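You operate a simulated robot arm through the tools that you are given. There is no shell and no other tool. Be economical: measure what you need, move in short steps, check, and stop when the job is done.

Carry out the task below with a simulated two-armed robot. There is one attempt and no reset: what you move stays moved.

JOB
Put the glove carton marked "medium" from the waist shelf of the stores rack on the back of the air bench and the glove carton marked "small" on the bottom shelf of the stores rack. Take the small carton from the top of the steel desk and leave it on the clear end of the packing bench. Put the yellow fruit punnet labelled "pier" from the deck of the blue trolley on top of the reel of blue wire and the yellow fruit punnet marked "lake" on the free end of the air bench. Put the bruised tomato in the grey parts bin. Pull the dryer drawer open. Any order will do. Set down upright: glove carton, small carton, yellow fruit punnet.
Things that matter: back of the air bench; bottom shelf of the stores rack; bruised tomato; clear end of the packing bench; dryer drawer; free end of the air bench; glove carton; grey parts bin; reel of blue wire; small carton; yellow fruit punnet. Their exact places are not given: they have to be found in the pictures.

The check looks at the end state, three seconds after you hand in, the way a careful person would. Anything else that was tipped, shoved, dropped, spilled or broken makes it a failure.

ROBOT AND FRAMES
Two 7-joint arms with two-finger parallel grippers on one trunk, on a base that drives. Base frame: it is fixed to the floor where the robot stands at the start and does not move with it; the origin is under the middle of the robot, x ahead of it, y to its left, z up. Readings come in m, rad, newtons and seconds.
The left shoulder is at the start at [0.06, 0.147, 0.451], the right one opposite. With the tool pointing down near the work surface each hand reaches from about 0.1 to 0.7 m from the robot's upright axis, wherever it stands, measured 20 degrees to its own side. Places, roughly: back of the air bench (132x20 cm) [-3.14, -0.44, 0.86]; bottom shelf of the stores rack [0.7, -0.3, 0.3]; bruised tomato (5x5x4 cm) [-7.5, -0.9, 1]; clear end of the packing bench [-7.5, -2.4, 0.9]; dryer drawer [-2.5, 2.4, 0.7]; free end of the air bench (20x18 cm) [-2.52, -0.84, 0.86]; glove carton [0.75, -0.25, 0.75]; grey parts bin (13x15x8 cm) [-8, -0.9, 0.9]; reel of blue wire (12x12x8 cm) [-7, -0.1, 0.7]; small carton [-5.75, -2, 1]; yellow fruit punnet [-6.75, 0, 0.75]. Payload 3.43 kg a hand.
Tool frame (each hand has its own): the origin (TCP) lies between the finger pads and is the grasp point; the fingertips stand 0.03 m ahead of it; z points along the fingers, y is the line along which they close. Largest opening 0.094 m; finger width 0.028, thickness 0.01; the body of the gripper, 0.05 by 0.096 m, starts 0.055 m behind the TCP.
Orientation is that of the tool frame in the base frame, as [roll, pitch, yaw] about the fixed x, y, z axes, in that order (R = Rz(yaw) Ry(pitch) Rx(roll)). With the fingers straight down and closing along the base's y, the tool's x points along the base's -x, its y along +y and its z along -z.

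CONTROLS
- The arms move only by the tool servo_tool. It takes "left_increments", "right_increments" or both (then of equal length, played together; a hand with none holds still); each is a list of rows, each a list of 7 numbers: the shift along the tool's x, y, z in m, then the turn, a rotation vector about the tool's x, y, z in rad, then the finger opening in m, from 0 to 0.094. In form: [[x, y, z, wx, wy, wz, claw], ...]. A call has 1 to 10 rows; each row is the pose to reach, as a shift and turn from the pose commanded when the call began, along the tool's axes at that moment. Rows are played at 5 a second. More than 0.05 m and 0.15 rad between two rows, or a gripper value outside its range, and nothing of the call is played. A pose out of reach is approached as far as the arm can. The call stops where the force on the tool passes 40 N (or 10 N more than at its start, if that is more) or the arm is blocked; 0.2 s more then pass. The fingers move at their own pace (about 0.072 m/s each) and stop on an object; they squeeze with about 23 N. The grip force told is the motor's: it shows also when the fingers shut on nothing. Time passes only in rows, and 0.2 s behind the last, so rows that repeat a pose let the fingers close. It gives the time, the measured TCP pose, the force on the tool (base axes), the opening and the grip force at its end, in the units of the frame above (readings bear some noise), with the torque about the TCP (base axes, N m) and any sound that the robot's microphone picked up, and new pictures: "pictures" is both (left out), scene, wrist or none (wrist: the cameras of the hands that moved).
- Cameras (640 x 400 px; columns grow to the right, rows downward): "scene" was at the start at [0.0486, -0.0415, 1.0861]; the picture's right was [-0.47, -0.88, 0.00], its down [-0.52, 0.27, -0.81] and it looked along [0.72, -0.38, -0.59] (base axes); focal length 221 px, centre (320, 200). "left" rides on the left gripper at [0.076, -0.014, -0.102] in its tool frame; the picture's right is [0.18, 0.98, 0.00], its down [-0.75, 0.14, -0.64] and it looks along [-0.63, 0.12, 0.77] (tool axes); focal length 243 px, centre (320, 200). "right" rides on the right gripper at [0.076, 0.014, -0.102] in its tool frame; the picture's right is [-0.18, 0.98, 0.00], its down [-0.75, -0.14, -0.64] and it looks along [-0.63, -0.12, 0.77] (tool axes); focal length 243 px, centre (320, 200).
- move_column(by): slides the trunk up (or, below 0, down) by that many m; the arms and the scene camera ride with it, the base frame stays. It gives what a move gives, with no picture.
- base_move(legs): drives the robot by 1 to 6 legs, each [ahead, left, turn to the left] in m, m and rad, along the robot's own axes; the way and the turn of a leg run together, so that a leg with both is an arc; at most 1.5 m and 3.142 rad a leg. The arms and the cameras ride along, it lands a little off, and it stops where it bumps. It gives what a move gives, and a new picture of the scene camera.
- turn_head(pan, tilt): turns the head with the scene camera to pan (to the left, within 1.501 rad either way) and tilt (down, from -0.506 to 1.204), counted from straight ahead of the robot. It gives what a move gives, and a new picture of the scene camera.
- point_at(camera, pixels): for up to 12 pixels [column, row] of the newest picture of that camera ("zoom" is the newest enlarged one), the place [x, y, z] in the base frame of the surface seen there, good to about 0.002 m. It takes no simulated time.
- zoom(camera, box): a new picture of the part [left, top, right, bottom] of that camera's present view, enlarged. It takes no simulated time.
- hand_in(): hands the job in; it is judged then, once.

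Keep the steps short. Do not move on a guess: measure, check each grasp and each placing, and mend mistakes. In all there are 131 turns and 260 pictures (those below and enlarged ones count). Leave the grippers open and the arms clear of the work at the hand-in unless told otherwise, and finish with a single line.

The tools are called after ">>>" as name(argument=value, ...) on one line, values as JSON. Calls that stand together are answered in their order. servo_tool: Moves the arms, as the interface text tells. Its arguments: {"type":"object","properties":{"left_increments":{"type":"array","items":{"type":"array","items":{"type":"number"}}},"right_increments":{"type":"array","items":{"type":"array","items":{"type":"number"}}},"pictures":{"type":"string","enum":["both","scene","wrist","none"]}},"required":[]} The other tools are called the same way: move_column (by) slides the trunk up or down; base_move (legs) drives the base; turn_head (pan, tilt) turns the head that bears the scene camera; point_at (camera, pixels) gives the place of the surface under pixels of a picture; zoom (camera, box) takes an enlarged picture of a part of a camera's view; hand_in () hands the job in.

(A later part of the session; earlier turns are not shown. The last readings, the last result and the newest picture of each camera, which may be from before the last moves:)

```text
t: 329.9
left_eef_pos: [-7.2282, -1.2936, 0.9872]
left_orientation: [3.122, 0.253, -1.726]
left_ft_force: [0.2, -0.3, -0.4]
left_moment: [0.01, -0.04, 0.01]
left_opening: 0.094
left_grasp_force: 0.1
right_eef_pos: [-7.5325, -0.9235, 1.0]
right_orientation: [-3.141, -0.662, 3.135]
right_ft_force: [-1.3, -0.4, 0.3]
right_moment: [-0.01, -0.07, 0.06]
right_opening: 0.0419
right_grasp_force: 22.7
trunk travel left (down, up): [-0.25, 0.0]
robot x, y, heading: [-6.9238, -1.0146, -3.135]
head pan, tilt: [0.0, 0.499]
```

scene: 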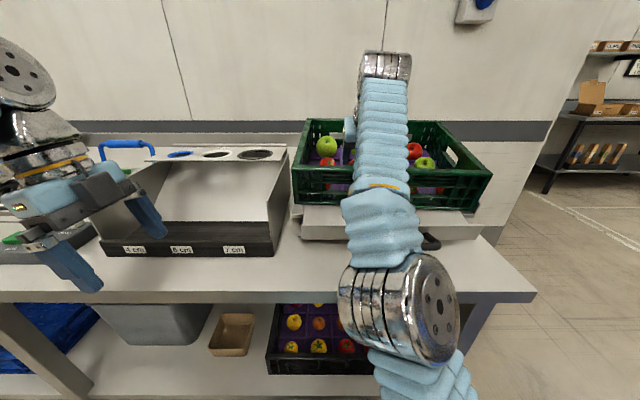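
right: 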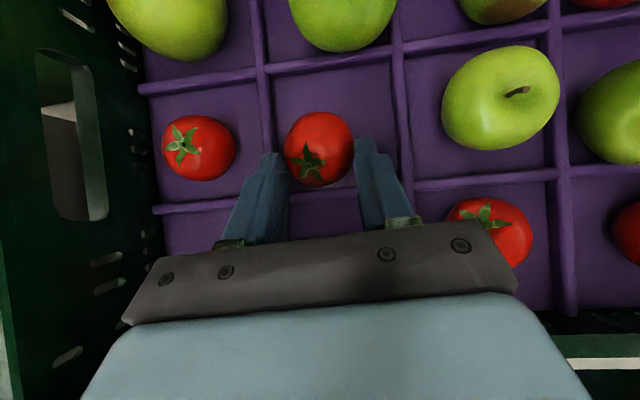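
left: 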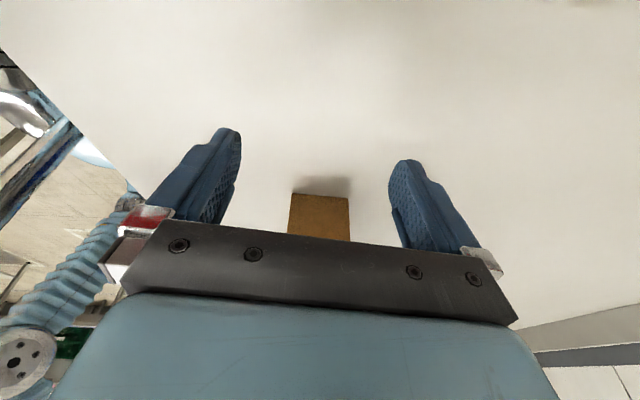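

Tomato gripped (0.042 m). Lift up and back over the lowered rim in small steps.

>>> servo_tool(right_increments=[[0.0031, 0, -0.0203, 0, 0, 0, 0.034], [-0.0121, 0, -0.0537, 0, 0, 0, 0.034], [-0.0315, 0, -0.094, 0, 0, 0, 0.034], [-0.0435, 0, -0.119, 0, 0, 0, 0.034], [-0.0556, 0, -0.1444, 0, 0, 0, 0.034], [-0.079, 0, -0.169, 0, 0, 0, 0.034], [-0.1028, 0, -0.1937, 0, 0, 0, 0.034]], pictures="both")

```text
t: 331.5
left_eef_pos: [-7.2284, -1.2951, 0.9862]
left_orientation: [3.121, 0.253, -1.727]
left_ft_force: [0.4, -0.1, 0.4]
left_moment: [-0.01, -0.01, 0.0]
left_opening: 0.0943
left_grasp_force: 0.1
right_eef_pos: [-7.3351, -0.9226, 1.0899]
right_orientation: [3.14, -0.659, 3.136]
right_ft_force: [-0.6, -0.4, -0.9]
right_moment: [0.01, -0.02, -0.02]
right_opening: 0.0416
right_grasp_force: 23.4
trunk travel left (down, up): [-0.25, 0.0]
robot x, y, heading: [-6.9244, -1.0154, -3.138]
head pan, tilt: [0.0, 0.499]
```

scene: 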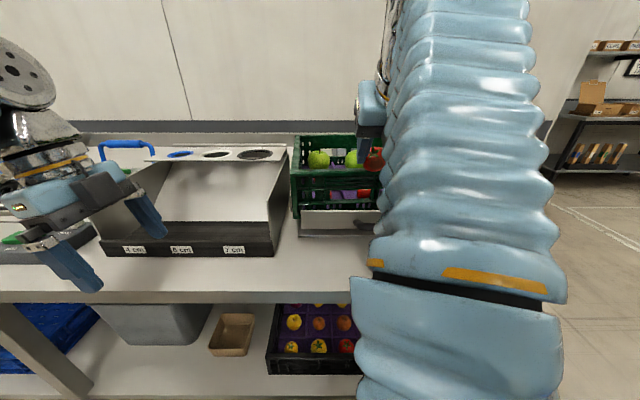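
right: 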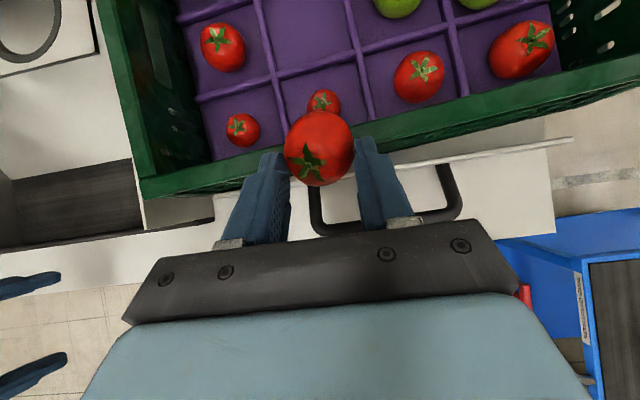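

Tomato is out. The crate seems to have come back to its old place; measure it.

>>> zoom(camera="scene", box=[270, 110, 398, 250])

>>> point_at(camera="scene", pixels=[[295, 174], [340, 174], [300, 140], [330, 138], [310, 200], [340, 215], [318, 155], [297, 150]])

>>> point_at(camera="right", pixels=[[240, 125], [322, 98], [418, 72], [200, 180], [500, 110], [225, 45]])

```text
2.86 times, centred on (334, 180) of scene
```

zoom: 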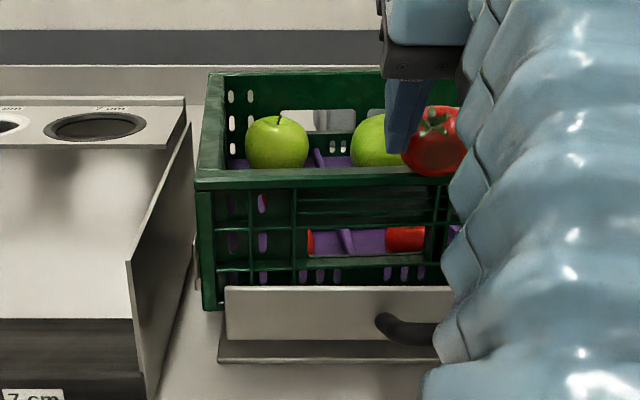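

```text
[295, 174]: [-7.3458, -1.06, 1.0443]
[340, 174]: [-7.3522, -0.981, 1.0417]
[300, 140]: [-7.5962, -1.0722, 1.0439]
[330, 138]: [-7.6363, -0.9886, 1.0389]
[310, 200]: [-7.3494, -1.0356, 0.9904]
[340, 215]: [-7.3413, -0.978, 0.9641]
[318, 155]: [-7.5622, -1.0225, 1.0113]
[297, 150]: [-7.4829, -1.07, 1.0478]
```

```text
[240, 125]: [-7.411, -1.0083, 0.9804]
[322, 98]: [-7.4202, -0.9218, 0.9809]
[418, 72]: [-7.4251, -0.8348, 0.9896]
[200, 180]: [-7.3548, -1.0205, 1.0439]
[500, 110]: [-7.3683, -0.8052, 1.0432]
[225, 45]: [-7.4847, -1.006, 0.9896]
```

The crate sprang back exactly to its former place. Now carry the tomato around to the bin's side.

>>> base_move(legs=[[-1.4, 0, 0], [-0.9, 0, 0], [0, -1.45, 0], [0, -0.45, 0]])

```text
t: 351.8
left_eef_pos: [-4.908, 0.5979, 0.9872]
left_orientation: [3.123, 0.251, -1.759]
left_ft_force: [-0.5, 0.1, -0.1]
left_moment: [-0.01, 0.0, -0.03]
left_opening: 0.0944
left_grasp_force: 0.1
right_eef_pos: [-5.0034, 0.9727, 1.0903]
right_orientation: [-3.142, -0.663, 3.102]
right_ft_force: [0.4, -0.3, -0.3]
right_moment: [-0.02, -0.01, -0.01]
right_opening: 0.0412
right_grasp_force: 23.0
trunk travel left (down, up): [-0.25, 0.0]
robot x, y, heading: [-4.5978, 0.8633, 3.113]
head pan, tilt: [0.0, 0.499]
```

scene: 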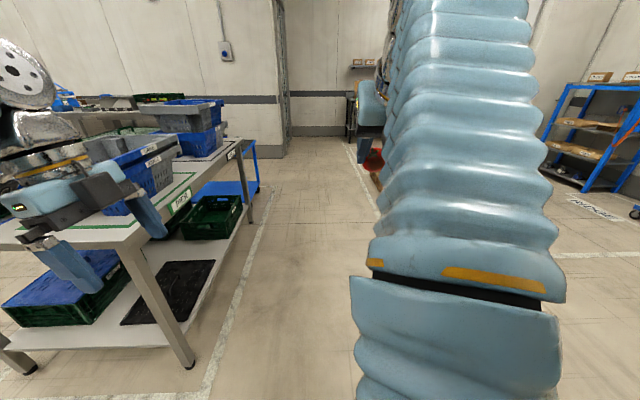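

>>> base_move(legs=[[1.5, 0, 0.028], [1.3, 0, 0], [0.34, 0, 0], [0, 0, 1.57], [0.75, 0, 0]])

>>> turn_head(pan=-0.1, tilt=0.5)

```text
t: 374.6
left_eef_pos: [-7.4517, -0.1687, 0.9864]
left_orientation: [3.123, 0.252, -0.157]
left_ft_force: [-0.1, 0.0, 0.4]
left_moment: [0.01, -0.02, 0.0]
left_opening: 0.0939
left_grasp_force: 0.2
right_eef_pos: [-7.8216, -0.2748, 1.0914]
right_orientation: [-3.141, -0.66, -1.582]
right_ft_force: [-0.8, 0.6, -1.2]
right_moment: [-0.01, -0.05, 0.01]
right_opening: 0.0382
right_grasp_force: 23.0
trunk travel left (down, up): [-0.25, 0.0]
robot x, y, heading: [-7.7293, 0.1334, -1.569]
head pan, tilt: [0.0, 0.499]
```

scene: 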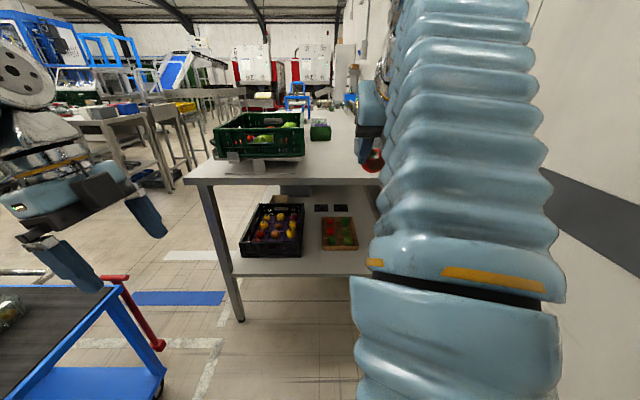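

```text
t: 375.3
left_eef_pos: [-7.4504, -0.1696, 0.9847]
left_orientation: [3.121, 0.251, -0.159]
left_ft_force: [0.2, -0.3, -0.2]
left_moment: [0.0, 0.02, -0.02]
left_opening: 0.0938
left_grasp_force: 0.0
right_eef_pos: [-7.8221, -0.2753, 1.0911]
right_orientation: [3.141, -0.661, -1.579]
right_ft_force: [0.0, 0.0, -0.5]
right_moment: [0.0, 0.03, 0.01]
right_opening: 0.038
right_grasp_force: 23.5
trunk travel left (down, up): [-0.25, 0.0]
robot x, y, heading: [-7.7297, 0.1304, -1.572]
head pan, tilt: [-0.099, 0.499]
```

scene: 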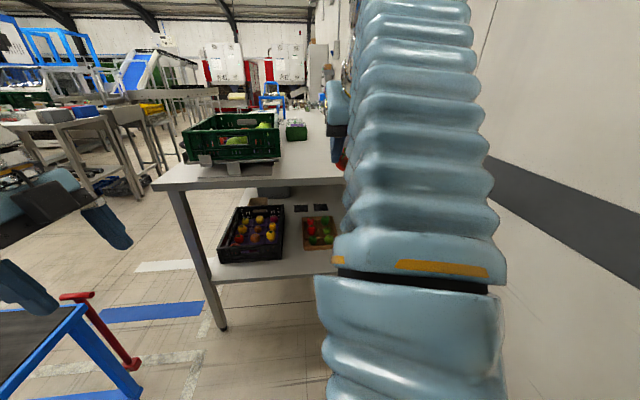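

The tomato's opening reads 0.038 now, so I check the grip, and pull the left hand back to keep clear of the crate.

>>> servo_tool(left_increments=[[0, -0.04, 0, 0, 0, 0, 0.094], [0, -0.08, 0, 0, 0, 0, 0.094], [0, -0.11, 0, 0, 0, 0, 0.094]], right_increments=[[0, 0, 0, 0, 0, 0, 0.034], [0, 0, 0, 0, 0, 0, 0.034], [0, 0, 0, 0, 0, 0, 0.034]], pictures="wrist")

>>> base_move(legs=[[0.44, -0.09, 0]])

```text
t: 376.1
left_eef_pos: [-7.4474, -0.0932, 0.9652]
left_orientation: [3.123, 0.25, -0.159]
left_ft_force: [0.0, -0.5, 0.9]
left_moment: [0.02, 0.0, 0.02]
left_opening: 0.094
left_grasp_force: 0.0
left hand out of reach, approached as far as the arm can: row 1, 2, 3
right_eef_pos: [-7.8213, -0.2757, 1.0905]
right_orientation: [-3.141, -0.662, -1.579]
right_ft_force: [0.4, -0.2, -1.7]
right_moment: [0.03, 0.03, -0.01]
right_opening: 0.0376
right_grasp_force: 22.6
trunk travel left (down, up): [-0.25, 0.0]
robot x, y, heading: [-7.7274, 0.1324, -1.574]
head pan, tilt: [-0.099, 0.499]
```

right: 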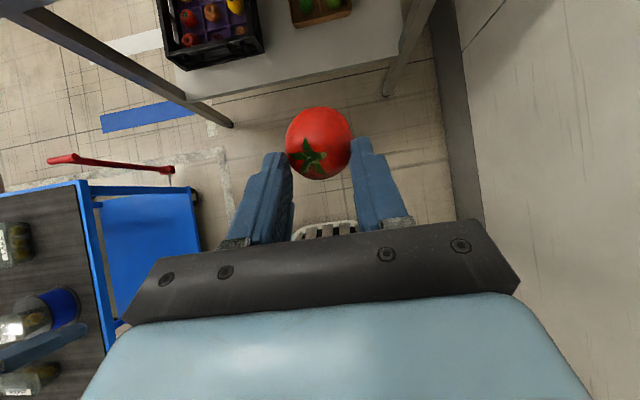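
left: 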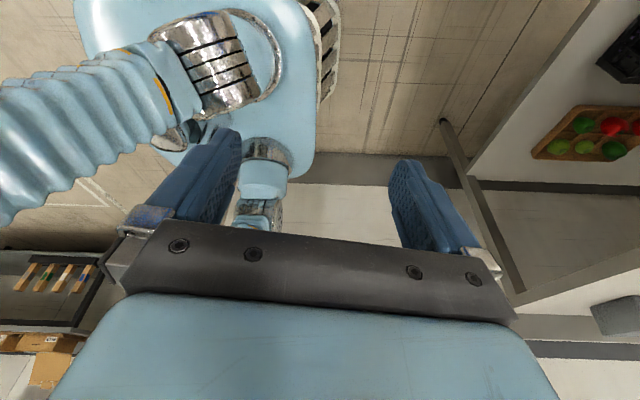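

```text
t: 378.8
left_eef_pos: [-7.5392, -0.5316, 0.9661]
left_orientation: [3.12, 0.25, -0.162]
left_ft_force: [-0.4, 0.2, 0.6]
left_moment: [0.0, -0.01, 0.03]
left_opening: 0.094
left_grasp_force: 0.1
right_eef_pos: [-7.9131, -0.7136, 1.091]
right_orientation: [3.14, -0.663, -1.582]
right_ft_force: [-0.4, 0.4, -0.4]
right_moment: [0.02, 0.01, -0.01]
right_opening: 0.0376
right_grasp_force: 22.9
trunk travel left (down, up): [-0.25, 0.0]
robot x, y, heading: [-7.8172, -0.3086, -1.57]
head pan, tilt: [-0.099, 0.499]
```

scene: 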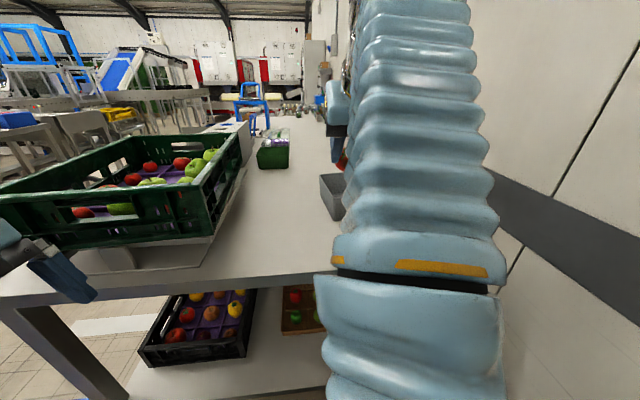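

Move over the bin.

>>> servo_tool(right_increments=[[0.0229, 0.0088, 0.0337, 0, 0, 0, 0.034], [0.0457, 0.0175, 0.0674, 0, 0, 0, 0.034], [0.0686, 0.0263, 0.101, 0, 0, 0, 0.034], [0.0914, 0.035, 0.1347, 0, 0, 0, 0.034]], pictures="wrist")

>>> point_at(camera="right", pixels=[[320, 140], [250, 100], [390, 100], [320, 60], [320, 180], [280, 60], [370, 60]])

```text
t: 379.8
left_eef_pos: [-7.5376, -0.532, 0.9664]
left_orientation: [3.121, 0.252, -0.161]
left_ft_force: [0.7, 0.3, -0.5]
left_moment: [0.0, 0.03, 0.01]
left_opening: 0.0938
left_grasp_force: 0.1
right_eef_pos: [-7.949, -0.8685, 1.0401]
right_orientation: [-3.141, -0.661, -1.583]
right_ft_force: [0.0, 1.2, -0.2]
right_moment: [0.02, 0.06, -0.01]
right_opening: 0.0377
right_grasp_force: 22.9
trunk travel left (down, up): [-0.25, 0.0]
robot x, y, heading: [-7.817, -0.3051, -1.575]
head pan, tilt: [-0.099, 0.499]
```

right: 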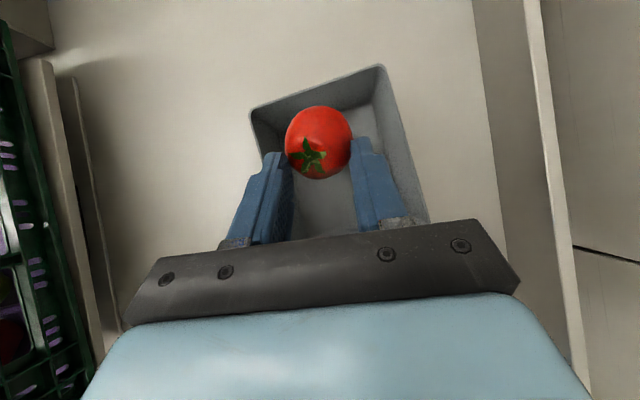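

```text
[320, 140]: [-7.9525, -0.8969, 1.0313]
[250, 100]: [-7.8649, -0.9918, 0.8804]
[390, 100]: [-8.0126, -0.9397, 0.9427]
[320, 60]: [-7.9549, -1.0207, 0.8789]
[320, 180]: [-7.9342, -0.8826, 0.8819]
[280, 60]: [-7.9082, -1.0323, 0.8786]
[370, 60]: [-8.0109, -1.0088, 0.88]
```

The tomato is over the bin. Lower 0.075 m into it, open to 0.06 m, and lift out.

>>> servo_tool(right_increments=[[-0.0215, 0, 0.0308, 0, 0, 0, 0.034], [-0.043, 0, 0.0616, 0, 0, 0, 0.034], [-0.043, 0, 0.0616, 0, 0, 0, 0.05], [-0.043, 0, 0.0616, 0, 0, 0, 0.062], [-0.043, 0, 0.0616, 0, 0, 0, 0.062], [-0.0215, 0, 0.0308, 0, 0, 0, 0.062], [0, 0, 0, 0, 0, 0, 0.062]], pictures="wrist")

```text
t: 381.4
left_eef_pos: [-7.5375, -0.5312, 0.9663]
left_orientation: [3.123, 0.252, -0.16]
left_ft_force: [0.6, -0.2, -0.2]
left_moment: [0.0, 0.0, -0.01]
left_opening: 0.0938
left_grasp_force: 0.1
right_eef_pos: [-7.9486, -0.8663, 1.0416]
right_orientation: [-3.14, -0.66, -1.582]
right_ft_force: [0.4, -0.6, -0.3]
right_moment: [-0.02, 0.03, 0.0]
right_opening: 0.062
right_grasp_force: 0.0
trunk travel left (down, up): [-0.25, 0.0]
robot x, y, heading: [-7.8195, -0.3084, -1.57]
head pan, tilt: [-0.099, 0.499]
```

right: 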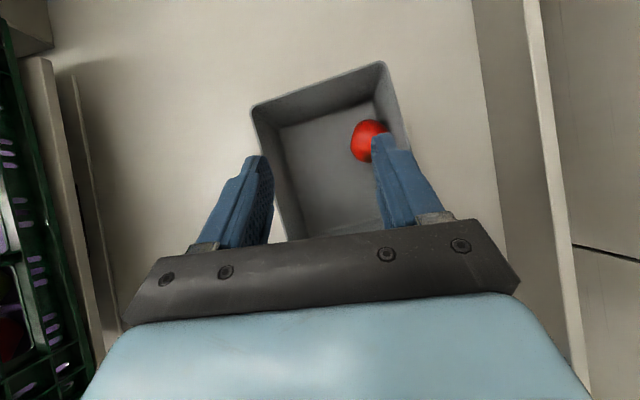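

The bruised tomato lies in the grey bin. Turns are limited, so I batch: retract the right hand, go to the trolley's west side facing +x, align the left hand, and re-zoom LAKE.

>>> servo_tool(right_increments=[[-0.0328, 0, -0.0257, 0, 0, 0, 0.062], [-0.0657, 0, -0.0513, 0, 0, 0, 0.062], [-0.0985, 0, -0.077, 0, 0, 0, 0.062], [-0.1313, 0, -0.1027, 0, 0, 0, 0.062], [-0.1642, 0, -0.1283, 0, 0, 0, 0.062], [-0.197, 0, -0.154, 0, 0, 0, 0.062]], pictures="none")

>>> base_move(legs=[[-0.36, 0.04, 0], [0, 0, 1.57], [0.36, -0.17, 0]])

>>> servo_tool(left_increments=[[0, 0, 0, -0.0132, 0, -0.0517, 0.094], [0, 0, 0, -0.0263, 0, -0.1033, 0.094], [0, 0, 0, -0.0395, 0, -0.155, 0.094]], right_increments=[[0, 0.04, 0, 0, 0, 0, 0.094], [0, 0.08, 0, 0, 0, 0, 0.094], [0, 0.12, 0, 0, 0, 0, 0.094]], pictures="none")

>>> turn_head(pan=-0.1, tilt=0.8)

```text
t: 382.9
left_eef_pos: [-7.5382, -0.5326, 0.9662]
left_orientation: [3.122, 0.251, -0.161]
left_ft_force: [0.5, 0.1, -0.7]
left_moment: [-0.03, 0.03, -0.01]
left_opening: 0.0941
left_grasp_force: 0.1
right_eef_pos: [-8.0183, -0.6592, 1.0208]
right_orientation: [-3.076, -0.572, -1.791]
right_ft_force: [-0.7, -0.3, -0.1]
right_moment: [0.02, 0.02, -0.04]
right_opening: 0.0622
right_grasp_force: 0.1
trunk travel left (down, up): [-0.25, 0.0]
robot x, y, heading: [-7.8163, -0.311, -1.576]
head pan, tilt: [-0.099, 0.499]
stopped in row 6 (right hand): the arm was blocked; the commanded pose is now the measured one
```

```text
t: 391.1
left_eef_pos: [-7.1927, 0.1619, 0.967]
left_orientation: [3.121, 0.251, 1.4]
left_ft_force: [0.0, 0.7, 0.3]
left_moment: [-0.03, 0.03, -0.02]
left_opening: 0.0939
left_grasp_force: 0.0
right_eef_pos: [-7.0704, -0.322, 1.0219]
right_orientation: [-3.075, -0.572, -0.231]
right_ft_force: [0.6, -0.8, 0.6]
right_moment: [0.0, -0.02, 0.04]
right_opening: 0.062
right_grasp_force: 0.0
trunk travel left (down, up): [-0.25, 0.0]
robot x, y, heading: [-7.4158, -0.1176, -0.015]
head pan, tilt: [-0.099, 0.499]
```

scene: 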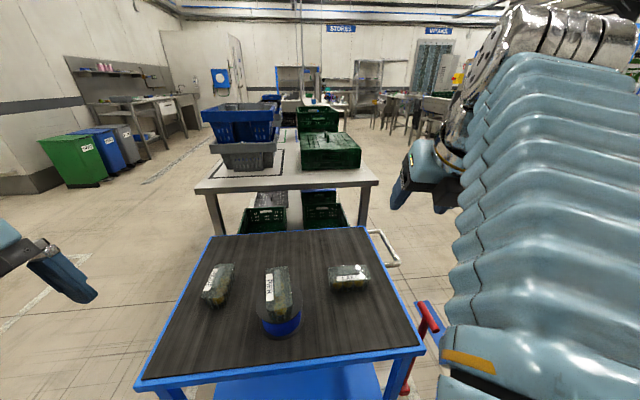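

```text
t: 391.9
left_eef_pos: [-7.1925, 0.1617, 0.9659]
left_orientation: [3.122, 0.255, 1.562]
left_ft_force: [-0.5, 0.7, -1.1]
left_moment: [-0.02, -0.03, -0.02]
left_opening: 0.094
left_grasp_force: 0.1
right_eef_pos: [-7.0946, -0.4358, 1.0152]
right_orientation: [-3.074, -0.572, -0.232]
right_ft_force: [0.4, 0.2, -0.3]
right_moment: [0.01, 0.02, 0.01]
right_opening: 0.0939
right_grasp_force: 0.0
trunk travel left (down, up): [-0.25, 0.0]
robot x, y, heading: [-7.4217, -0.1162, -0.011]
head pan, tilt: [-0.099, 0.499]
```

```text
t: 392.7
left_eef_pos: [-7.1933, 0.1608, 0.9658]
left_orientation: [3.123, 0.252, 1.558]
left_ft_force: [-0.1, 0.5, 0.8]
left_moment: [-0.02, 0.03, -0.03]
left_opening: 0.0941
left_grasp_force: 0.0
right_eef_pos: [-7.0942, -0.436, 1.016]
right_orientation: [-3.076, -0.573, -0.23]
right_ft_force: [-0.4, 0.1, -0.4]
right_moment: [-0.02, 0.02, -0.04]
right_opening: 0.0941
right_grasp_force: 0.1
trunk travel left (down, up): [-0.25, 0.0]
robot x, y, heading: [-7.4197, -0.1173, -0.012]
head pan, tilt: [-0.099, 0.799]
```

scene: 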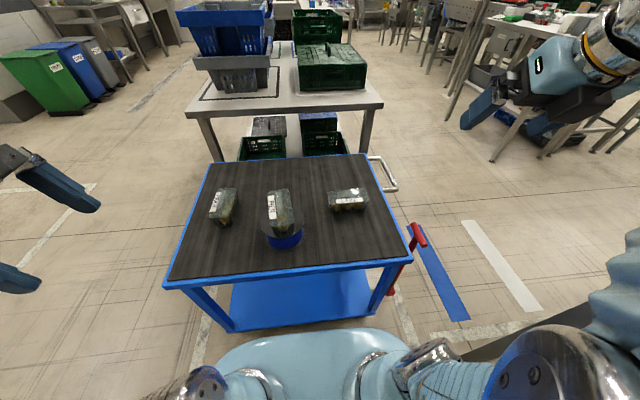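

LAKE is at its former place. Move the left hand over the deck, down onto LAKE, close, and lift 0.2 m.

>>> servo_tool(left_increments=[[-0.0067, 0.0425, 0.007, 0, 0, 0, 0.094], [-0.0134, 0.0851, 0.0141, 0, 0, 0, 0.094], [-0.0201, 0.1276, 0.0211, 0, 0, 0, 0.094], [-0.0268, 0.1701, 0.0281, 0, 0, 0, 0.094], [-0.0335, 0.2126, 0.0351, 0, 0, 0, 0.094], [-0.0402, 0.2552, 0.0422, 0, 0, 0, 0.094], [-0.0469, 0.2977, 0.0492, 0, 0, 0, 0.094]], pictures="none")

>>> servo_tool(left_increments=[[-0.0439, 0.0005, 0.0216, 0, 0, 0, 0.094], [-0.0877, 0.0011, 0.0432, 0, 0, 0, 0.094], [-0.1316, 0.0016, 0.0648, 0, 0, 0, 0.094], [-0.1755, 0.0021, 0.0864, 0, 0, 0, 0.094], [-0.2194, 0.0027, 0.108, 0, 0, 0, 0.094], [-0.2633, 0.0032, 0.1296, 0, 0, 0, 0.094], [-0.3072, 0.0037, 0.1512, 0, 0, 0, 0.094]], pictures="wrist")

>>> servo_tool(left_increments=[[0.0063, 0, 0.0476, 0, 0, 0, 0.094], [0.0126, 0, 0.0953, 0, 0, 0, 0.094], [0.019, 0, 0.143, 0, 0, 0, 0.094], [0.0253, 0, 0.1906, 0, 0, 0, 0.094], [0.0253, 0, 0.1906, 0, 0, 0, 0.07], [0.0253, 0, 0.1906, 0, 0, 0, 0.05], [0.0253, 0, 0.1906, 0, 0, 0, 0.05], [0.0253, 0, 0.1906, 0, 0, 0, 0.05]], pictures="wrist")

>>> servo_tool(left_increments=[[-0.0124, 0, -0.0484, 0, 0, 0, 0.05], [-0.0248, 0, -0.0968, 0, 0, 0, 0.05], [-0.0372, 0, -0.1452, 0, 0, 0, 0.05], [-0.0496, 0, -0.1936, 0, 0, 0, 0.05]], pictures="both")

```text
t: 394.3
left_eef_pos: [-6.8933, 0.1014, 0.9347]
left_orientation: [3.123, 0.255, 1.562]
left_ft_force: [-0.7, 0.3, 0.4]
left_moment: [-0.05, -0.01, -0.01]
left_opening: 0.0941
left_grasp_force: 0.0
right_eef_pos: [-7.0923, -0.4374, 1.0156]
right_orientation: [-3.077, -0.573, -0.229]
right_ft_force: [-1.1, 0.9, 0.2]
right_moment: [0.01, -0.02, 0.01]
right_opening: 0.0937
right_grasp_force: 0.1
trunk travel left (down, up): [-0.25, 0.0]
robot x, y, heading: [-7.4211, -0.1158, -0.01]
head pan, tilt: [-0.099, 0.799]
```

```text
t: 395.9
left_eef_pos: [-6.8924, -0.2361, 0.8661]
left_orientation: [3.123, 0.257, 1.561]
left_ft_force: [-0.9, -0.5, 0.4]
left_moment: [-0.02, 0.02, 0.02]
left_opening: 0.0941
left_grasp_force: 0.0
right_eef_pos: [-7.0933, -0.4368, 1.0164]
right_orientation: [-3.075, -0.572, -0.227]
right_ft_force: [0.0, 0.4, 0.3]
right_moment: [-0.01, -0.03, -0.01]
right_opening: 0.0939
right_grasp_force: 0.1
trunk travel left (down, up): [-0.25, 0.0]
robot x, y, heading: [-7.4194, -0.1158, -0.011]
head pan, tilt: [-0.099, 0.799]
```

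left: 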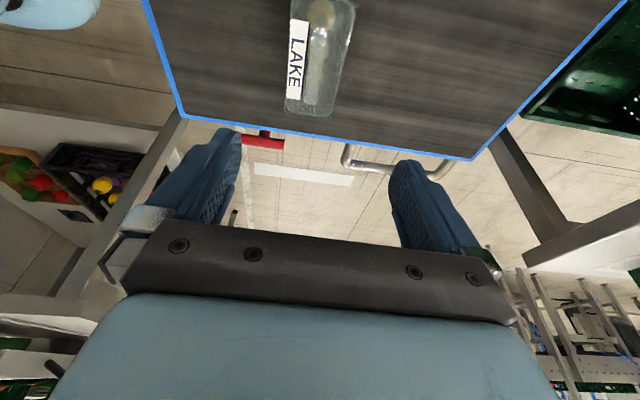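

```text
t: 397.7
left_eef_pos: [-6.8875, -0.2594, 0.6781]
left_orientation: [3.123, 0.256, 1.559]
left_ft_force: [0.6, -0.2, 0.9]
left_moment: [-0.06, 0.0, 0.03]
left_opening: 0.0638
left_grasp_force: 23.1
right_eef_pos: [-7.0943, -0.4373, 1.0144]
right_orientation: [-3.076, -0.572, -0.231]
right_ft_force: [0.3, 0.7, 0.3]
right_moment: [0.0, -0.01, 0.0]
right_opening: 0.0938
right_grasp_force: 0.1
trunk travel left (down, up): [-0.25, 0.0]
robot x, y, heading: [-7.4161, -0.1161, -0.014]
head pan, tilt: [-0.099, 0.799]
```

left: 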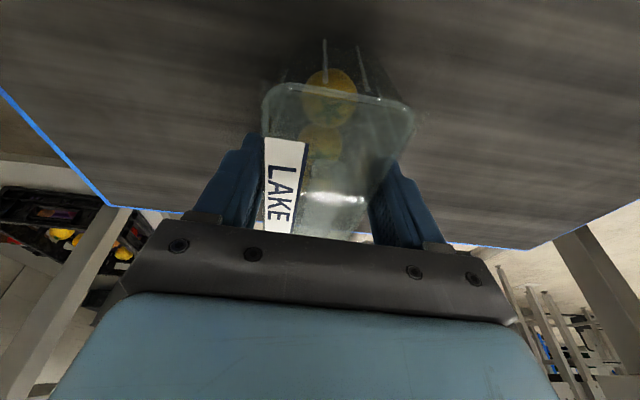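

```text
t: 398.7
left_eef_pos: [-6.8973, -0.2548, 0.8747]
left_orientation: [3.123, 0.253, 1.559]
left_ft_force: [-0.5, -0.4, -0.9]
left_moment: [0.0, -0.04, 0.0]
left_opening: 0.0637
left_grasp_force: 23.6
left hand out of reach, approached as far as the arm can: row 4
right_eef_pos: [-7.0938, -0.438, 1.0155]
right_orientation: [-3.074, -0.573, -0.23]
right_ft_force: [0.1, 0.0, -0.3]
right_moment: [0.0, 0.01, 0.03]
right_opening: 0.0937
right_grasp_force: 0.0
trunk travel left (down, up): [-0.25, 0.0]
robot x, y, heading: [-7.4222, -0.1171, -0.013]
head pan, tilt: [-0.099, 0.799]
```

scene: 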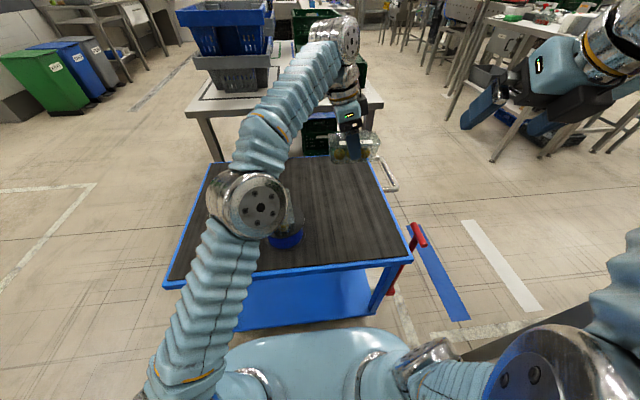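
left: 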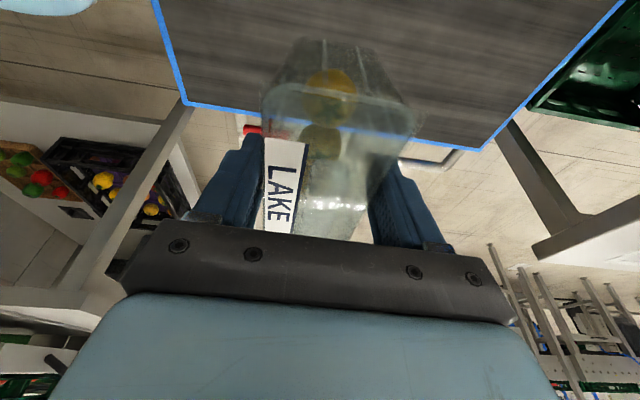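

LAKE is held (0.0637 m). Back off, tuck and raise the hand, then drive around the west end into the aisle and face the air bench.

>>> base_move(legs=[[-0.38, 0, 0.012]])

>>> servo_tool(left_increments=[[0.0144, -0.03, -0.0243, 0, 0, 0, 0.05], [0.0288, -0.06, -0.0487, 0, 0, 0, 0.05], [0.0432, -0.09, -0.073, 0, 0, 0, 0.05], [0.0576, -0.12, -0.0974, 0, 0, 0, 0.05], [0.072, -0.15, -0.1217, 0, 0, 0, 0.05]], pictures="none")

>>> base_move(legs=[[0, 1.0, 0], [1.5, 0, 0], [1.5, 0, 0], [0.18, 0, 0], [0, -1.3, 0], [0, -1.0, 0]])

>>> base_move(legs=[[1.0, 0, 0], [1.02, 0, 0], [0, 0, 1.57]])

>>> turn_head(pan=-0.3, tilt=0.6)

```text
t: 401.1
left_eef_pos: [-7.2658, -0.2459, 0.8762]
left_orientation: [3.122, 0.254, 1.571]
left_ft_force: [-0.4, -0.4, -0.7]
left_moment: [0.0, -0.01, -0.05]
left_opening: 0.0637
left_grasp_force: 23.1
right_eef_pos: [-7.4615, -0.43, 1.0139]
right_orientation: [-3.075, -0.572, -0.217]
right_ft_force: [1.6, 0.5, -0.1]
right_moment: [0.01, 0.02, 0.02]
right_opening: 0.0941
right_grasp_force: 0.0
trunk travel left (down, up): [-0.25, 0.0]
robot x, y, heading: [-7.7909, -0.1166, 0.001]
head pan, tilt: [-0.099, 0.799]
```

scene: 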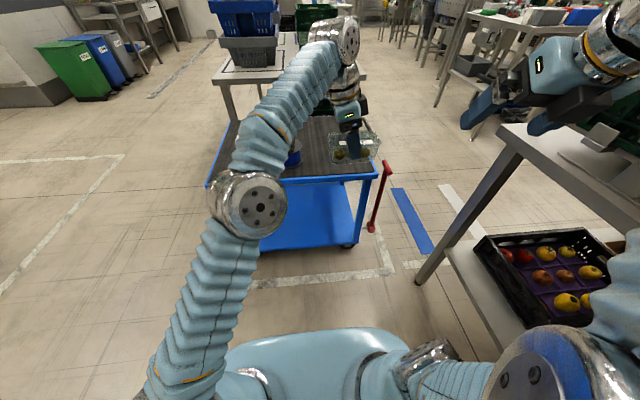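

```text
t: 402.3
left_eef_pos: [-7.4211, -0.1471, 0.9732]
left_orientation: [3.122, 0.253, 1.574]
left_ft_force: [0.3, -1.3, -1.2]
left_moment: [0.03, 0.02, 0.01]
left_opening: 0.0637
left_grasp_force: 23.3
right_eef_pos: [-7.4611, -0.4296, 1.0151]
right_orientation: [-3.075, -0.572, -0.218]
right_ft_force: [0.4, 0.5, -0.1]
right_moment: [-0.03, 0.04, -0.01]
right_opening: 0.0942
right_grasp_force: 0.1
trunk travel left (down, up): [-0.25, 0.0]
robot x, y, heading: [-7.7898, -0.1151, 0.0]
head pan, tilt: [-0.099, 0.799]
```

```text
t: 433.3
left_eef_pos: [-4.3099, -1.4135, 0.9728]
left_orientation: [3.122, 0.254, 1.555]
left_ft_force: [1.1, 0.5, -0.4]
left_moment: [-0.02, -0.01, 0.02]
left_opening: 0.0635
left_grasp_force: 22.5
right_eef_pos: [-4.3575, -1.6928, 1.0173]
right_orientation: [-3.075, -0.571, -0.236]
right_ft_force: [-0.3, 0.4, 0.1]
right_moment: [-0.01, 0.0, 0.0]
right_opening: 0.0941
right_grasp_force: 0.0
trunk travel left (down, up): [-0.25, 0.0]
robot x, y, heading: [-4.6798, -1.3739, -0.015]
head pan, tilt: [-0.099, 0.799]
```

scene: 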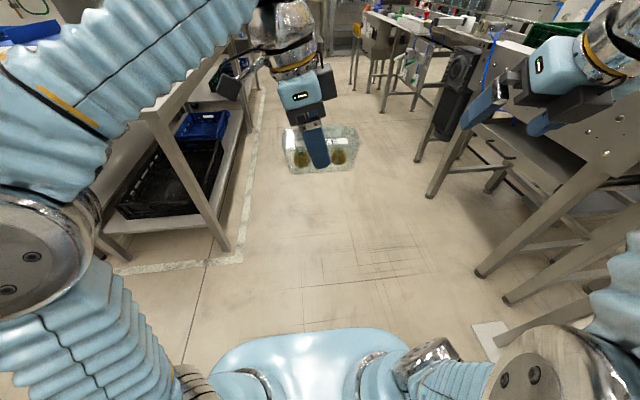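

```text
t: 447.2
left_eef_pos: [-2.6237, -1.0521, 0.974]
left_orientation: [3.122, 0.254, 3.137]
left_ft_force: [0.5, -0.1, -0.8]
left_moment: [0.02, 0.0, -0.04]
left_opening: 0.0637
left_grasp_force: 22.9
right_eef_pos: [-2.3424, -1.0939, 1.0157]
right_orientation: [-3.075, -0.574, 1.35]
right_ft_force: [-0.9, 0.3, 0.5]
right_moment: [0.04, 0.02, 0.01]
right_opening: 0.0939
right_grasp_force: 0.1
trunk travel left (down, up): [-0.25, 0.0]
robot x, y, heading: [-2.659, -1.4267, 1.564]
head pan, tilt: [-0.099, 0.799]
```

scene: 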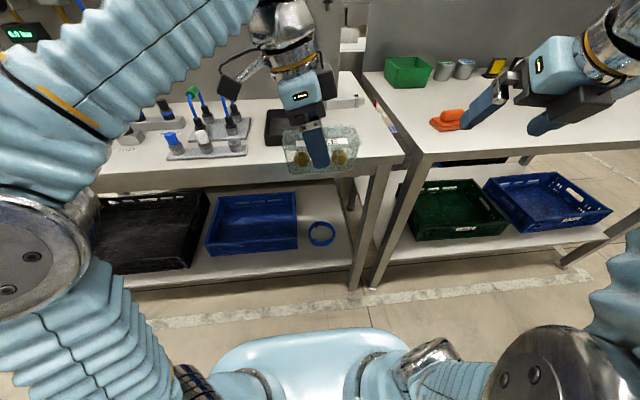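

```text
t: 447.9
left_eef_pos: [-2.6234, -1.0506, 0.9747]
left_orientation: [3.122, 0.253, 3.139]
left_ft_force: [-0.6, -0.4, -1.1]
left_moment: [0.03, -0.04, 0.0]
left_opening: 0.0641
left_grasp_force: 23.6
right_eef_pos: [-2.3427, -1.095, 1.0163]
right_orientation: [-3.077, -0.573, 1.349]
right_ft_force: [-0.2, 0.5, -0.6]
right_moment: [0.05, -0.02, -0.04]
right_opening: 0.0938
right_grasp_force: 0.1
trunk travel left (down, up): [-0.25, 0.0]
robot x, y, heading: [-2.6634, -1.4265, 1.564]
head pan, tilt: [-0.3, 0.6]
```

scene: 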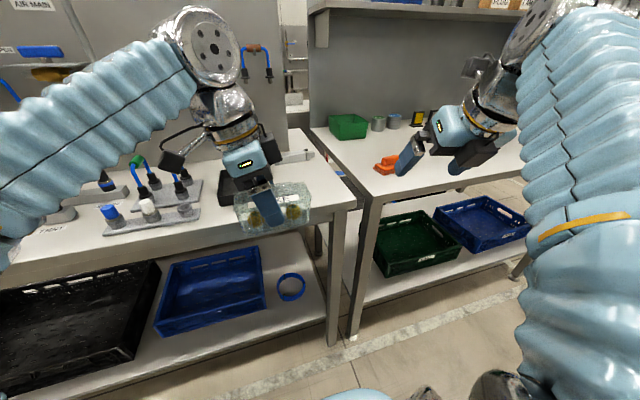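

Place LAKE: approach the free end, lower, release and withdraw; then drive round toward the dryer drawer and look.

>>> base_move(legs=[[0.17, -0.1, 0]])

>>> servo_tool(left_increments=[[-0.0058, 0.035, 0.0015, 0, 0, 0, 0.05], [0.001, 0.035, 0.028, 0, 0, 0, 0.05], [0.006, 0.035, 0.047, 0, 0, 0, 0.05], [0.0078, 0.035, 0.0543, 0, 0, 0, 0.05], [0.0078, 0.035, 0.0543, 0, 0, 0, 0.075], [0.0078, 0.035, 0.0543, 0, 0, 0, 0.094], [0.0078, 0.035, 0.0543, 0, 0, 0, 0.094], [0.0078, 0.035, 0.02, 0, 0, 0, 0.094], [0.0078, 0.035, -0.025, 0, 0, 0, 0.094], [0.0078, 0.035, -0.045, 0, 0, 0, 0.094]], pictures="both")

>>> base_move(legs=[[-0.2, 0, 0], [0, 1.5, 0], [0, 0.44, 0], [1.3, 0, 0], [1.05, 0, 0]])

>>> turn_head(pan=-0.9, tilt=0.3)

```text
t: 449.5
left_eef_pos: [-2.5231, -0.881, 0.9738]
left_orientation: [3.122, 0.254, 3.138]
left_ft_force: [-0.8, -1.1, -0.2]
left_moment: [0.0, 0.03, 0.04]
left_opening: 0.0634
left_grasp_force: 23.3
right_eef_pos: [-2.2416, -0.9235, 1.0149]
right_orientation: [-3.074, -0.573, 1.349]
right_ft_force: [0.5, -0.3, -0.8]
right_moment: [-0.02, -0.02, -0.02]
right_opening: 0.094
right_grasp_force: 0.0
trunk travel left (down, up): [-0.25, 0.0]
robot x, y, heading: [-2.5621, -1.2532, 1.572]
head pan, tilt: [-0.3, 0.6]
```

scene: 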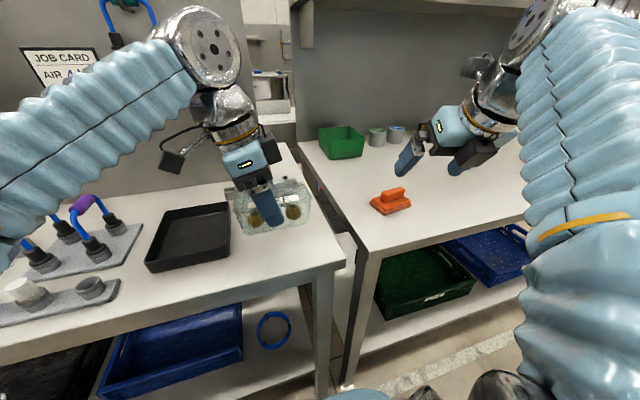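

```text
t: 451.7
left_eef_pos: [-2.5424, -0.8484, 1.0154]
left_orientation: [3.123, 0.254, 3.14]
left_ft_force: [0.1, 0.2, -0.4]
left_moment: [0.01, -0.04, 0.02]
left_opening: 0.0939
left_grasp_force: 0.1
right_eef_pos: [-2.2408, -0.9241, 1.0156]
right_orientation: [-3.073, -0.573, 1.35]
right_ft_force: [-0.4, -0.2, -0.2]
right_moment: [0.04, 0.02, 0.01]
right_opening: 0.0937
right_grasp_force: 0.0
trunk travel left (down, up): [-0.25, 0.0]
robot x, y, heading: [-2.5607, -1.2485, 1.565]
head pan, tilt: [-0.3, 0.6]
```

scene: 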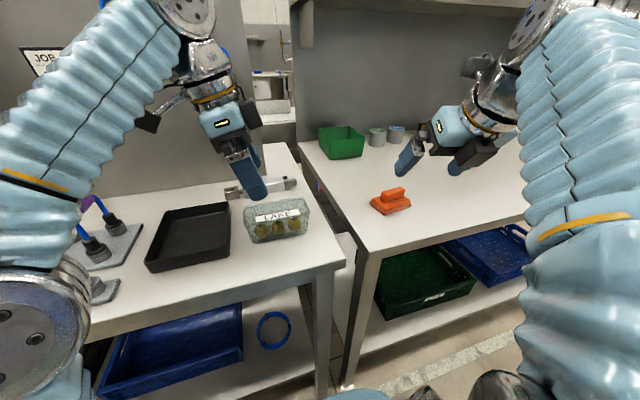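
left: 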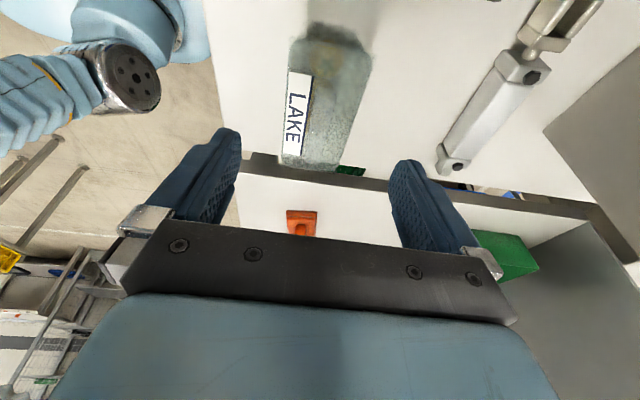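

```text
t: 473.8
left_eef_pos: [-4.4571, 1.3062, 1.0154]
left_orientation: [3.122, 0.253, 3.131]
left_ft_force: [-0.1, -0.5, 0.0]
left_moment: [0.0, -0.01, -0.01]
left_opening: 0.094
left_grasp_force: 0.1
right_eef_pos: [-4.1551, 1.2279, 1.0141]
right_orientation: [-3.076, -0.573, 1.341]
right_ft_force: [-0.8, 0.1, 0.6]
right_moment: [-0.01, 0.0, -0.01]
right_opening: 0.094
right_grasp_force: 0.0
trunk travel left (down, up): [-0.25, 0.0]
robot x, y, heading: [-4.4732, 0.8998, 1.558]
head pan, tilt: [-0.3, 0.6]
```

scene: 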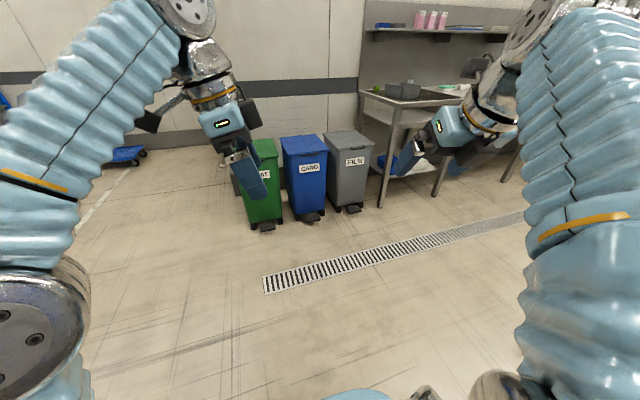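

```text
t: 474.8
left_eef_pos: [-4.4568, 1.3058, 1.0151]
left_orientation: [3.123, 0.253, 3.132]
left_ft_force: [0.2, -0.6, -0.1]
left_moment: [0.04, 0.02, 0.0]
left_opening: 0.094
left_grasp_force: 0.1
right_eef_pos: [-4.157, 1.2279, 1.015]
right_orientation: [-3.076, -0.573, 1.341]
right_ft_force: [0.3, -0.1, -0.1]
right_moment: [0.01, -0.01, 0.01]
right_opening: 0.0939
right_grasp_force: 0.1
trunk travel left (down, up): [-0.25, 0.0]
robot x, y, heading: [-4.4772, 0.9, 1.555]
head pan, tilt: [-0.901, 0.3]
```

scene: 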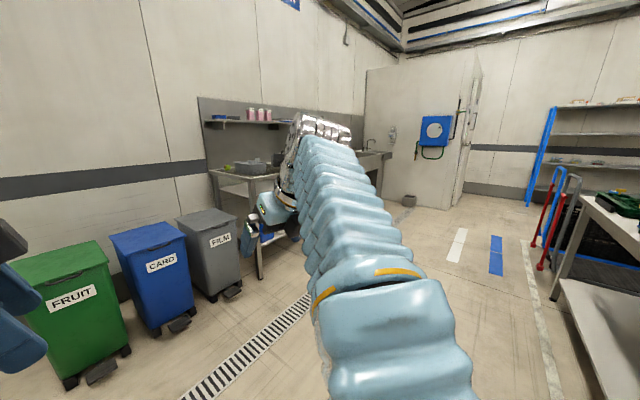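

LAKE stands on the free end. Drive along to x≈−2.5, turn the left hand to point forward, and look at the dryer.

>>> base_move(legs=[[0, -1.0, 0.01], [0, -0.95, 0]])

>>> servo_tool(left_increments=[[0, 0, 0, -0.03625, 0, -0.14036, 0.094], [0, 0, 0, -0.0725, 0, -0.28072, 0.094], [0, 0, 0, -0.10875, 0, -0.42108, 0.094], [0, 0, 0, -0.145, 0, -0.56144, 0.094], [0, 0, 0, -0.18125, 0, -0.7018, 0.094], [0, 0, 0, -0.2175, 0, -0.84216, 0.094], [0, 0, 0, -0.25375, 0, -0.98252, 0.094], [0, 0, 0, -0.29, 0, -1.12288, 0.094], [0, 0, 0, -0.32625, 0, -1.26324, 0.094], [0, 0, 0, -0.3625, 0, -1.4036, 0.094]], pictures="none")

>>> turn_head(pan=0.0, tilt=0.4)

>>> zoom(camera="scene", box=[160, 80, 480, 280])

```text
t: 484.4
left_eef_pos: [-2.5322, 1.3103, 1.0153]
left_orientation: [3.122, 0.254, -3.137]
left_ft_force: [0.4, -0.6, 0.3]
left_moment: [0.0, -0.02, 0.01]
left_opening: 0.0942
left_grasp_force: 0.1
right_eef_pos: [-2.2296, 1.2374, 1.0156]
right_orientation: [-3.073, -0.574, 1.358]
right_ft_force: [0.5, -0.2, 0.2]
right_moment: [0.01, -0.01, 0.01]
right_opening: 0.0939
right_grasp_force: 0.0
trunk travel left (down, up): [-0.25, 0.0]
robot x, y, heading: [-2.5471, 0.9031, 1.575]
head pan, tilt: [-0.901, 0.3]
```

scene: 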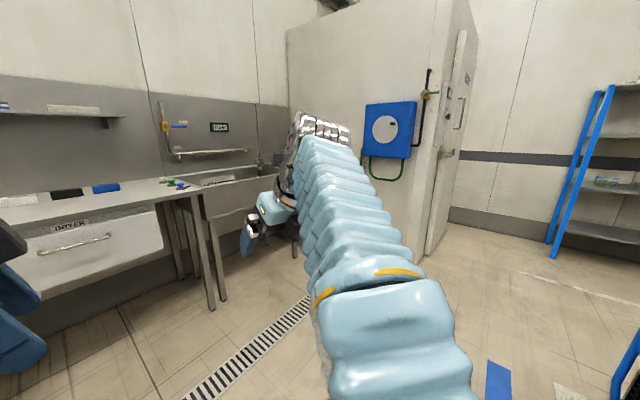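

```text
t: 486.6
left_eef_pos: [-2.5321, 1.3112, 1.0157]
left_orientation: [3.14, 0.269, -1.679]
left_ft_force: [-0.4, 0.7, -1.4]
left_moment: [-0.03, 0.03, 0.02]
left_opening: 0.0939
left_grasp_force: 0.1
right_eef_pos: [-2.2302, 1.2373, 1.0159]
right_orientation: [-3.077, -0.573, 1.359]
right_ft_force: [0.0, 0.7, 0.2]
right_moment: [0.04, 0.04, 0.01]
right_opening: 0.0939
right_grasp_force: 0.1
trunk travel left (down, up): [-0.25, 0.0]
robot x, y, heading: [-2.5447, 0.9065, 1.574]
head pan, tilt: [-0.901, 0.3]
```

```text
t: 487.8
left_eef_pos: [-2.5312, 1.3091, 1.0167]
left_orientation: [3.139, 0.273, -1.681]
left_ft_force: [0.2, -0.5, 0.1]
left_moment: [-0.03, -0.01, 0.0]
left_opening: 0.0941
left_grasp_force: 0.1
right_eef_pos: [-2.2312, 1.2379, 1.015]
right_orientation: [-3.075, -0.573, 1.357]
right_ft_force: [0.7, 0.1, 0.1]
right_moment: [0.04, -0.02, -0.01]
right_opening: 0.0937
right_grasp_force: 0.0
trunk travel left (down, up): [-0.25, 0.0]
robot x, y, heading: [-2.5424, 0.9057, 1.572]
head pan, tilt: [0.0, 0.4]
```

scene: 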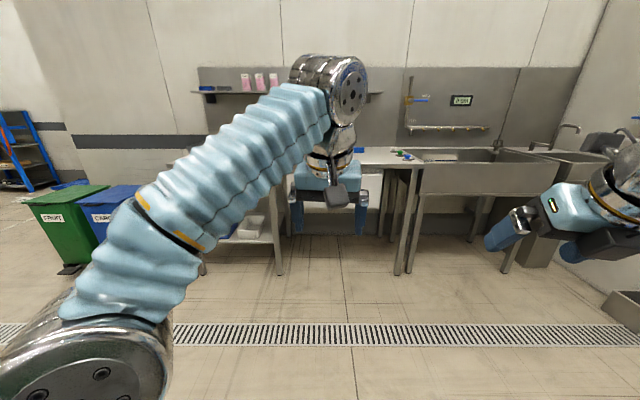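

```text
2.00 times, centred on (320, 180) of scene
5 turns are left
```

zoom: 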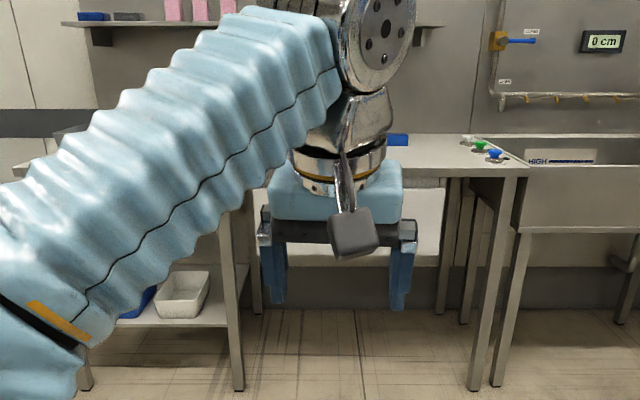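

The dryer drawer with a horizontal bar handle should be straight ahead, hidden by the hand. I lower the left hand and make it horizontal with vertical closing, then zoom on the expected handle spot and measure a column of points.

>>> servo_tool(left_increments=[[0.0101, 0, 0.0361, 0, -0.1475, 0, 0.094], [0.0202, 0, 0.0723, 0, -0.295, 0, 0.094], [0.0302, 0, 0.1084, 0, -0.4425, 0, 0.094], [0.0403, 0, 0.1445, 0, -0.59, 0, 0.094], [0.0504, 0, 0.1806, 0, -0.7375, 0, 0.094], [0.0605, 0, 0.2168, 0, -0.885, 0, 0.094], [0.0705, 0, 0.2529, 0, -1.0325, 0, 0.094], [0.0806, 0, 0.289, 0, -1.18, 0, 0.094]], pictures="none")

>>> servo_tool(left_increments=[[0, 0, 0, 0, 0, 0.1499, 0.094], [0, 0, 0, 0, 0, 0.2998, 0.094], [0, 0, 0, 0, 0, 0.4497, 0.094], [0, 0, 0, 0, 0, 0.5996, 0.094], [0, 0, 0, 0, 0, 0.7495, 0.094], [0, 0, 0, 0, 0, 0.8994, 0.094], [0, 0, 0, 0, 0, 1.0493, 0.094], [0, 0, 0, 0, 0, 1.1992, 0.094], [0, 0, 0, 0, 0, 1.3491, 0.094], [0, 0, 0, 0, 0, 1.499, 0.094]], pictures="scene")

>>> zoom(camera="scene", box=[272, 160, 368, 220])

>>> point_at(camera="scene", pixels=[[322, 176], [322, 178], [322, 180], [322, 182], [322, 184], [322, 186], [322, 188], [322, 190], [322, 192], [322, 195], [322, 198], [340, 186]])

```text
t: 489.6
left_eef_pos: [-2.521, 1.3214, 0.7168]
left_orientation: [3.135, 1.452, -1.688]
left_ft_force: [0.0, -0.2, 0.2]
left_moment: [-0.03, -0.03, 0.01]
left_opening: 0.0938
left_grasp_force: 0.1
left hand out of reach, approached as far as the arm can: row 8
right_eef_pos: [-2.231, 1.2359, 1.0151]
right_orientation: [-3.076, -0.572, 1.358]
right_ft_force: [-0.3, -0.3, -0.7]
right_moment: [0.01, -0.02, 0.01]
right_opening: 0.0943
right_grasp_force: 0.0
trunk travel left (down, up): [-0.25, 0.0]
robot x, y, heading: [-2.5448, 0.9065, 1.583]
head pan, tilt: [0.0, 0.4]
```

```text
t: 491.8
left_eef_pos: [-2.5199, 1.3197, 0.718]
left_orientation: [1.69, 0.067, 3.04]
left_ft_force: [1.2, -0.5, -0.3]
left_moment: [0.0, -0.01, -0.01]
left_opening: 0.0941
left_grasp_force: 0.0
right_eef_pos: [-2.2304, 1.236, 1.0148]
right_orientation: [-3.075, -0.572, 1.358]
right_ft_force: [-0.1, 0.0, 0.2]
right_moment: [-0.02, 0.0, -0.02]
right_opening: 0.0942
right_grasp_force: 0.1
trunk travel left (down, up): [-0.25, 0.0]
robot x, y, heading: [-2.5443, 0.9052, 1.577]
head pan, tilt: [0.0, 0.4]
```

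scene: 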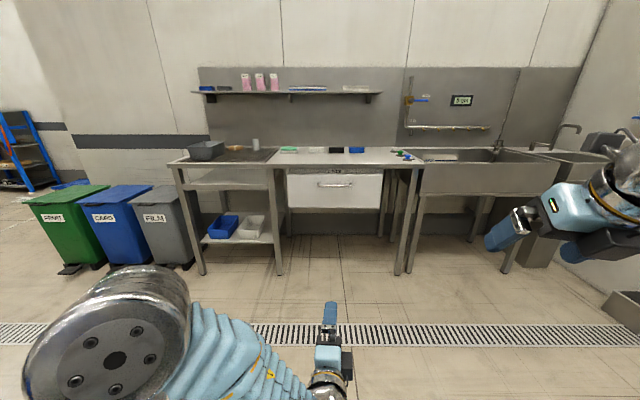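

```text
6.67 times, centred on (320, 190) of scene
```

zoom: 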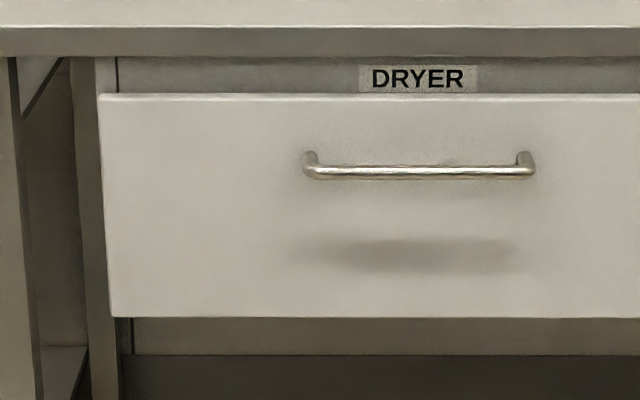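

```text
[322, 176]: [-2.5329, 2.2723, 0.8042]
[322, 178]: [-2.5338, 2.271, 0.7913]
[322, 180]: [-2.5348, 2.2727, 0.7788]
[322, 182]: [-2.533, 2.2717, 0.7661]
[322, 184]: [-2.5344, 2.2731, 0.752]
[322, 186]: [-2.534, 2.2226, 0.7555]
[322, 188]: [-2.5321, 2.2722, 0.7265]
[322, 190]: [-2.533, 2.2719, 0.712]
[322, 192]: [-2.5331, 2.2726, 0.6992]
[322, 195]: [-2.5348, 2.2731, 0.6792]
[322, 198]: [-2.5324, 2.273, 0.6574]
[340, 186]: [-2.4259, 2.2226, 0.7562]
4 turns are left
```

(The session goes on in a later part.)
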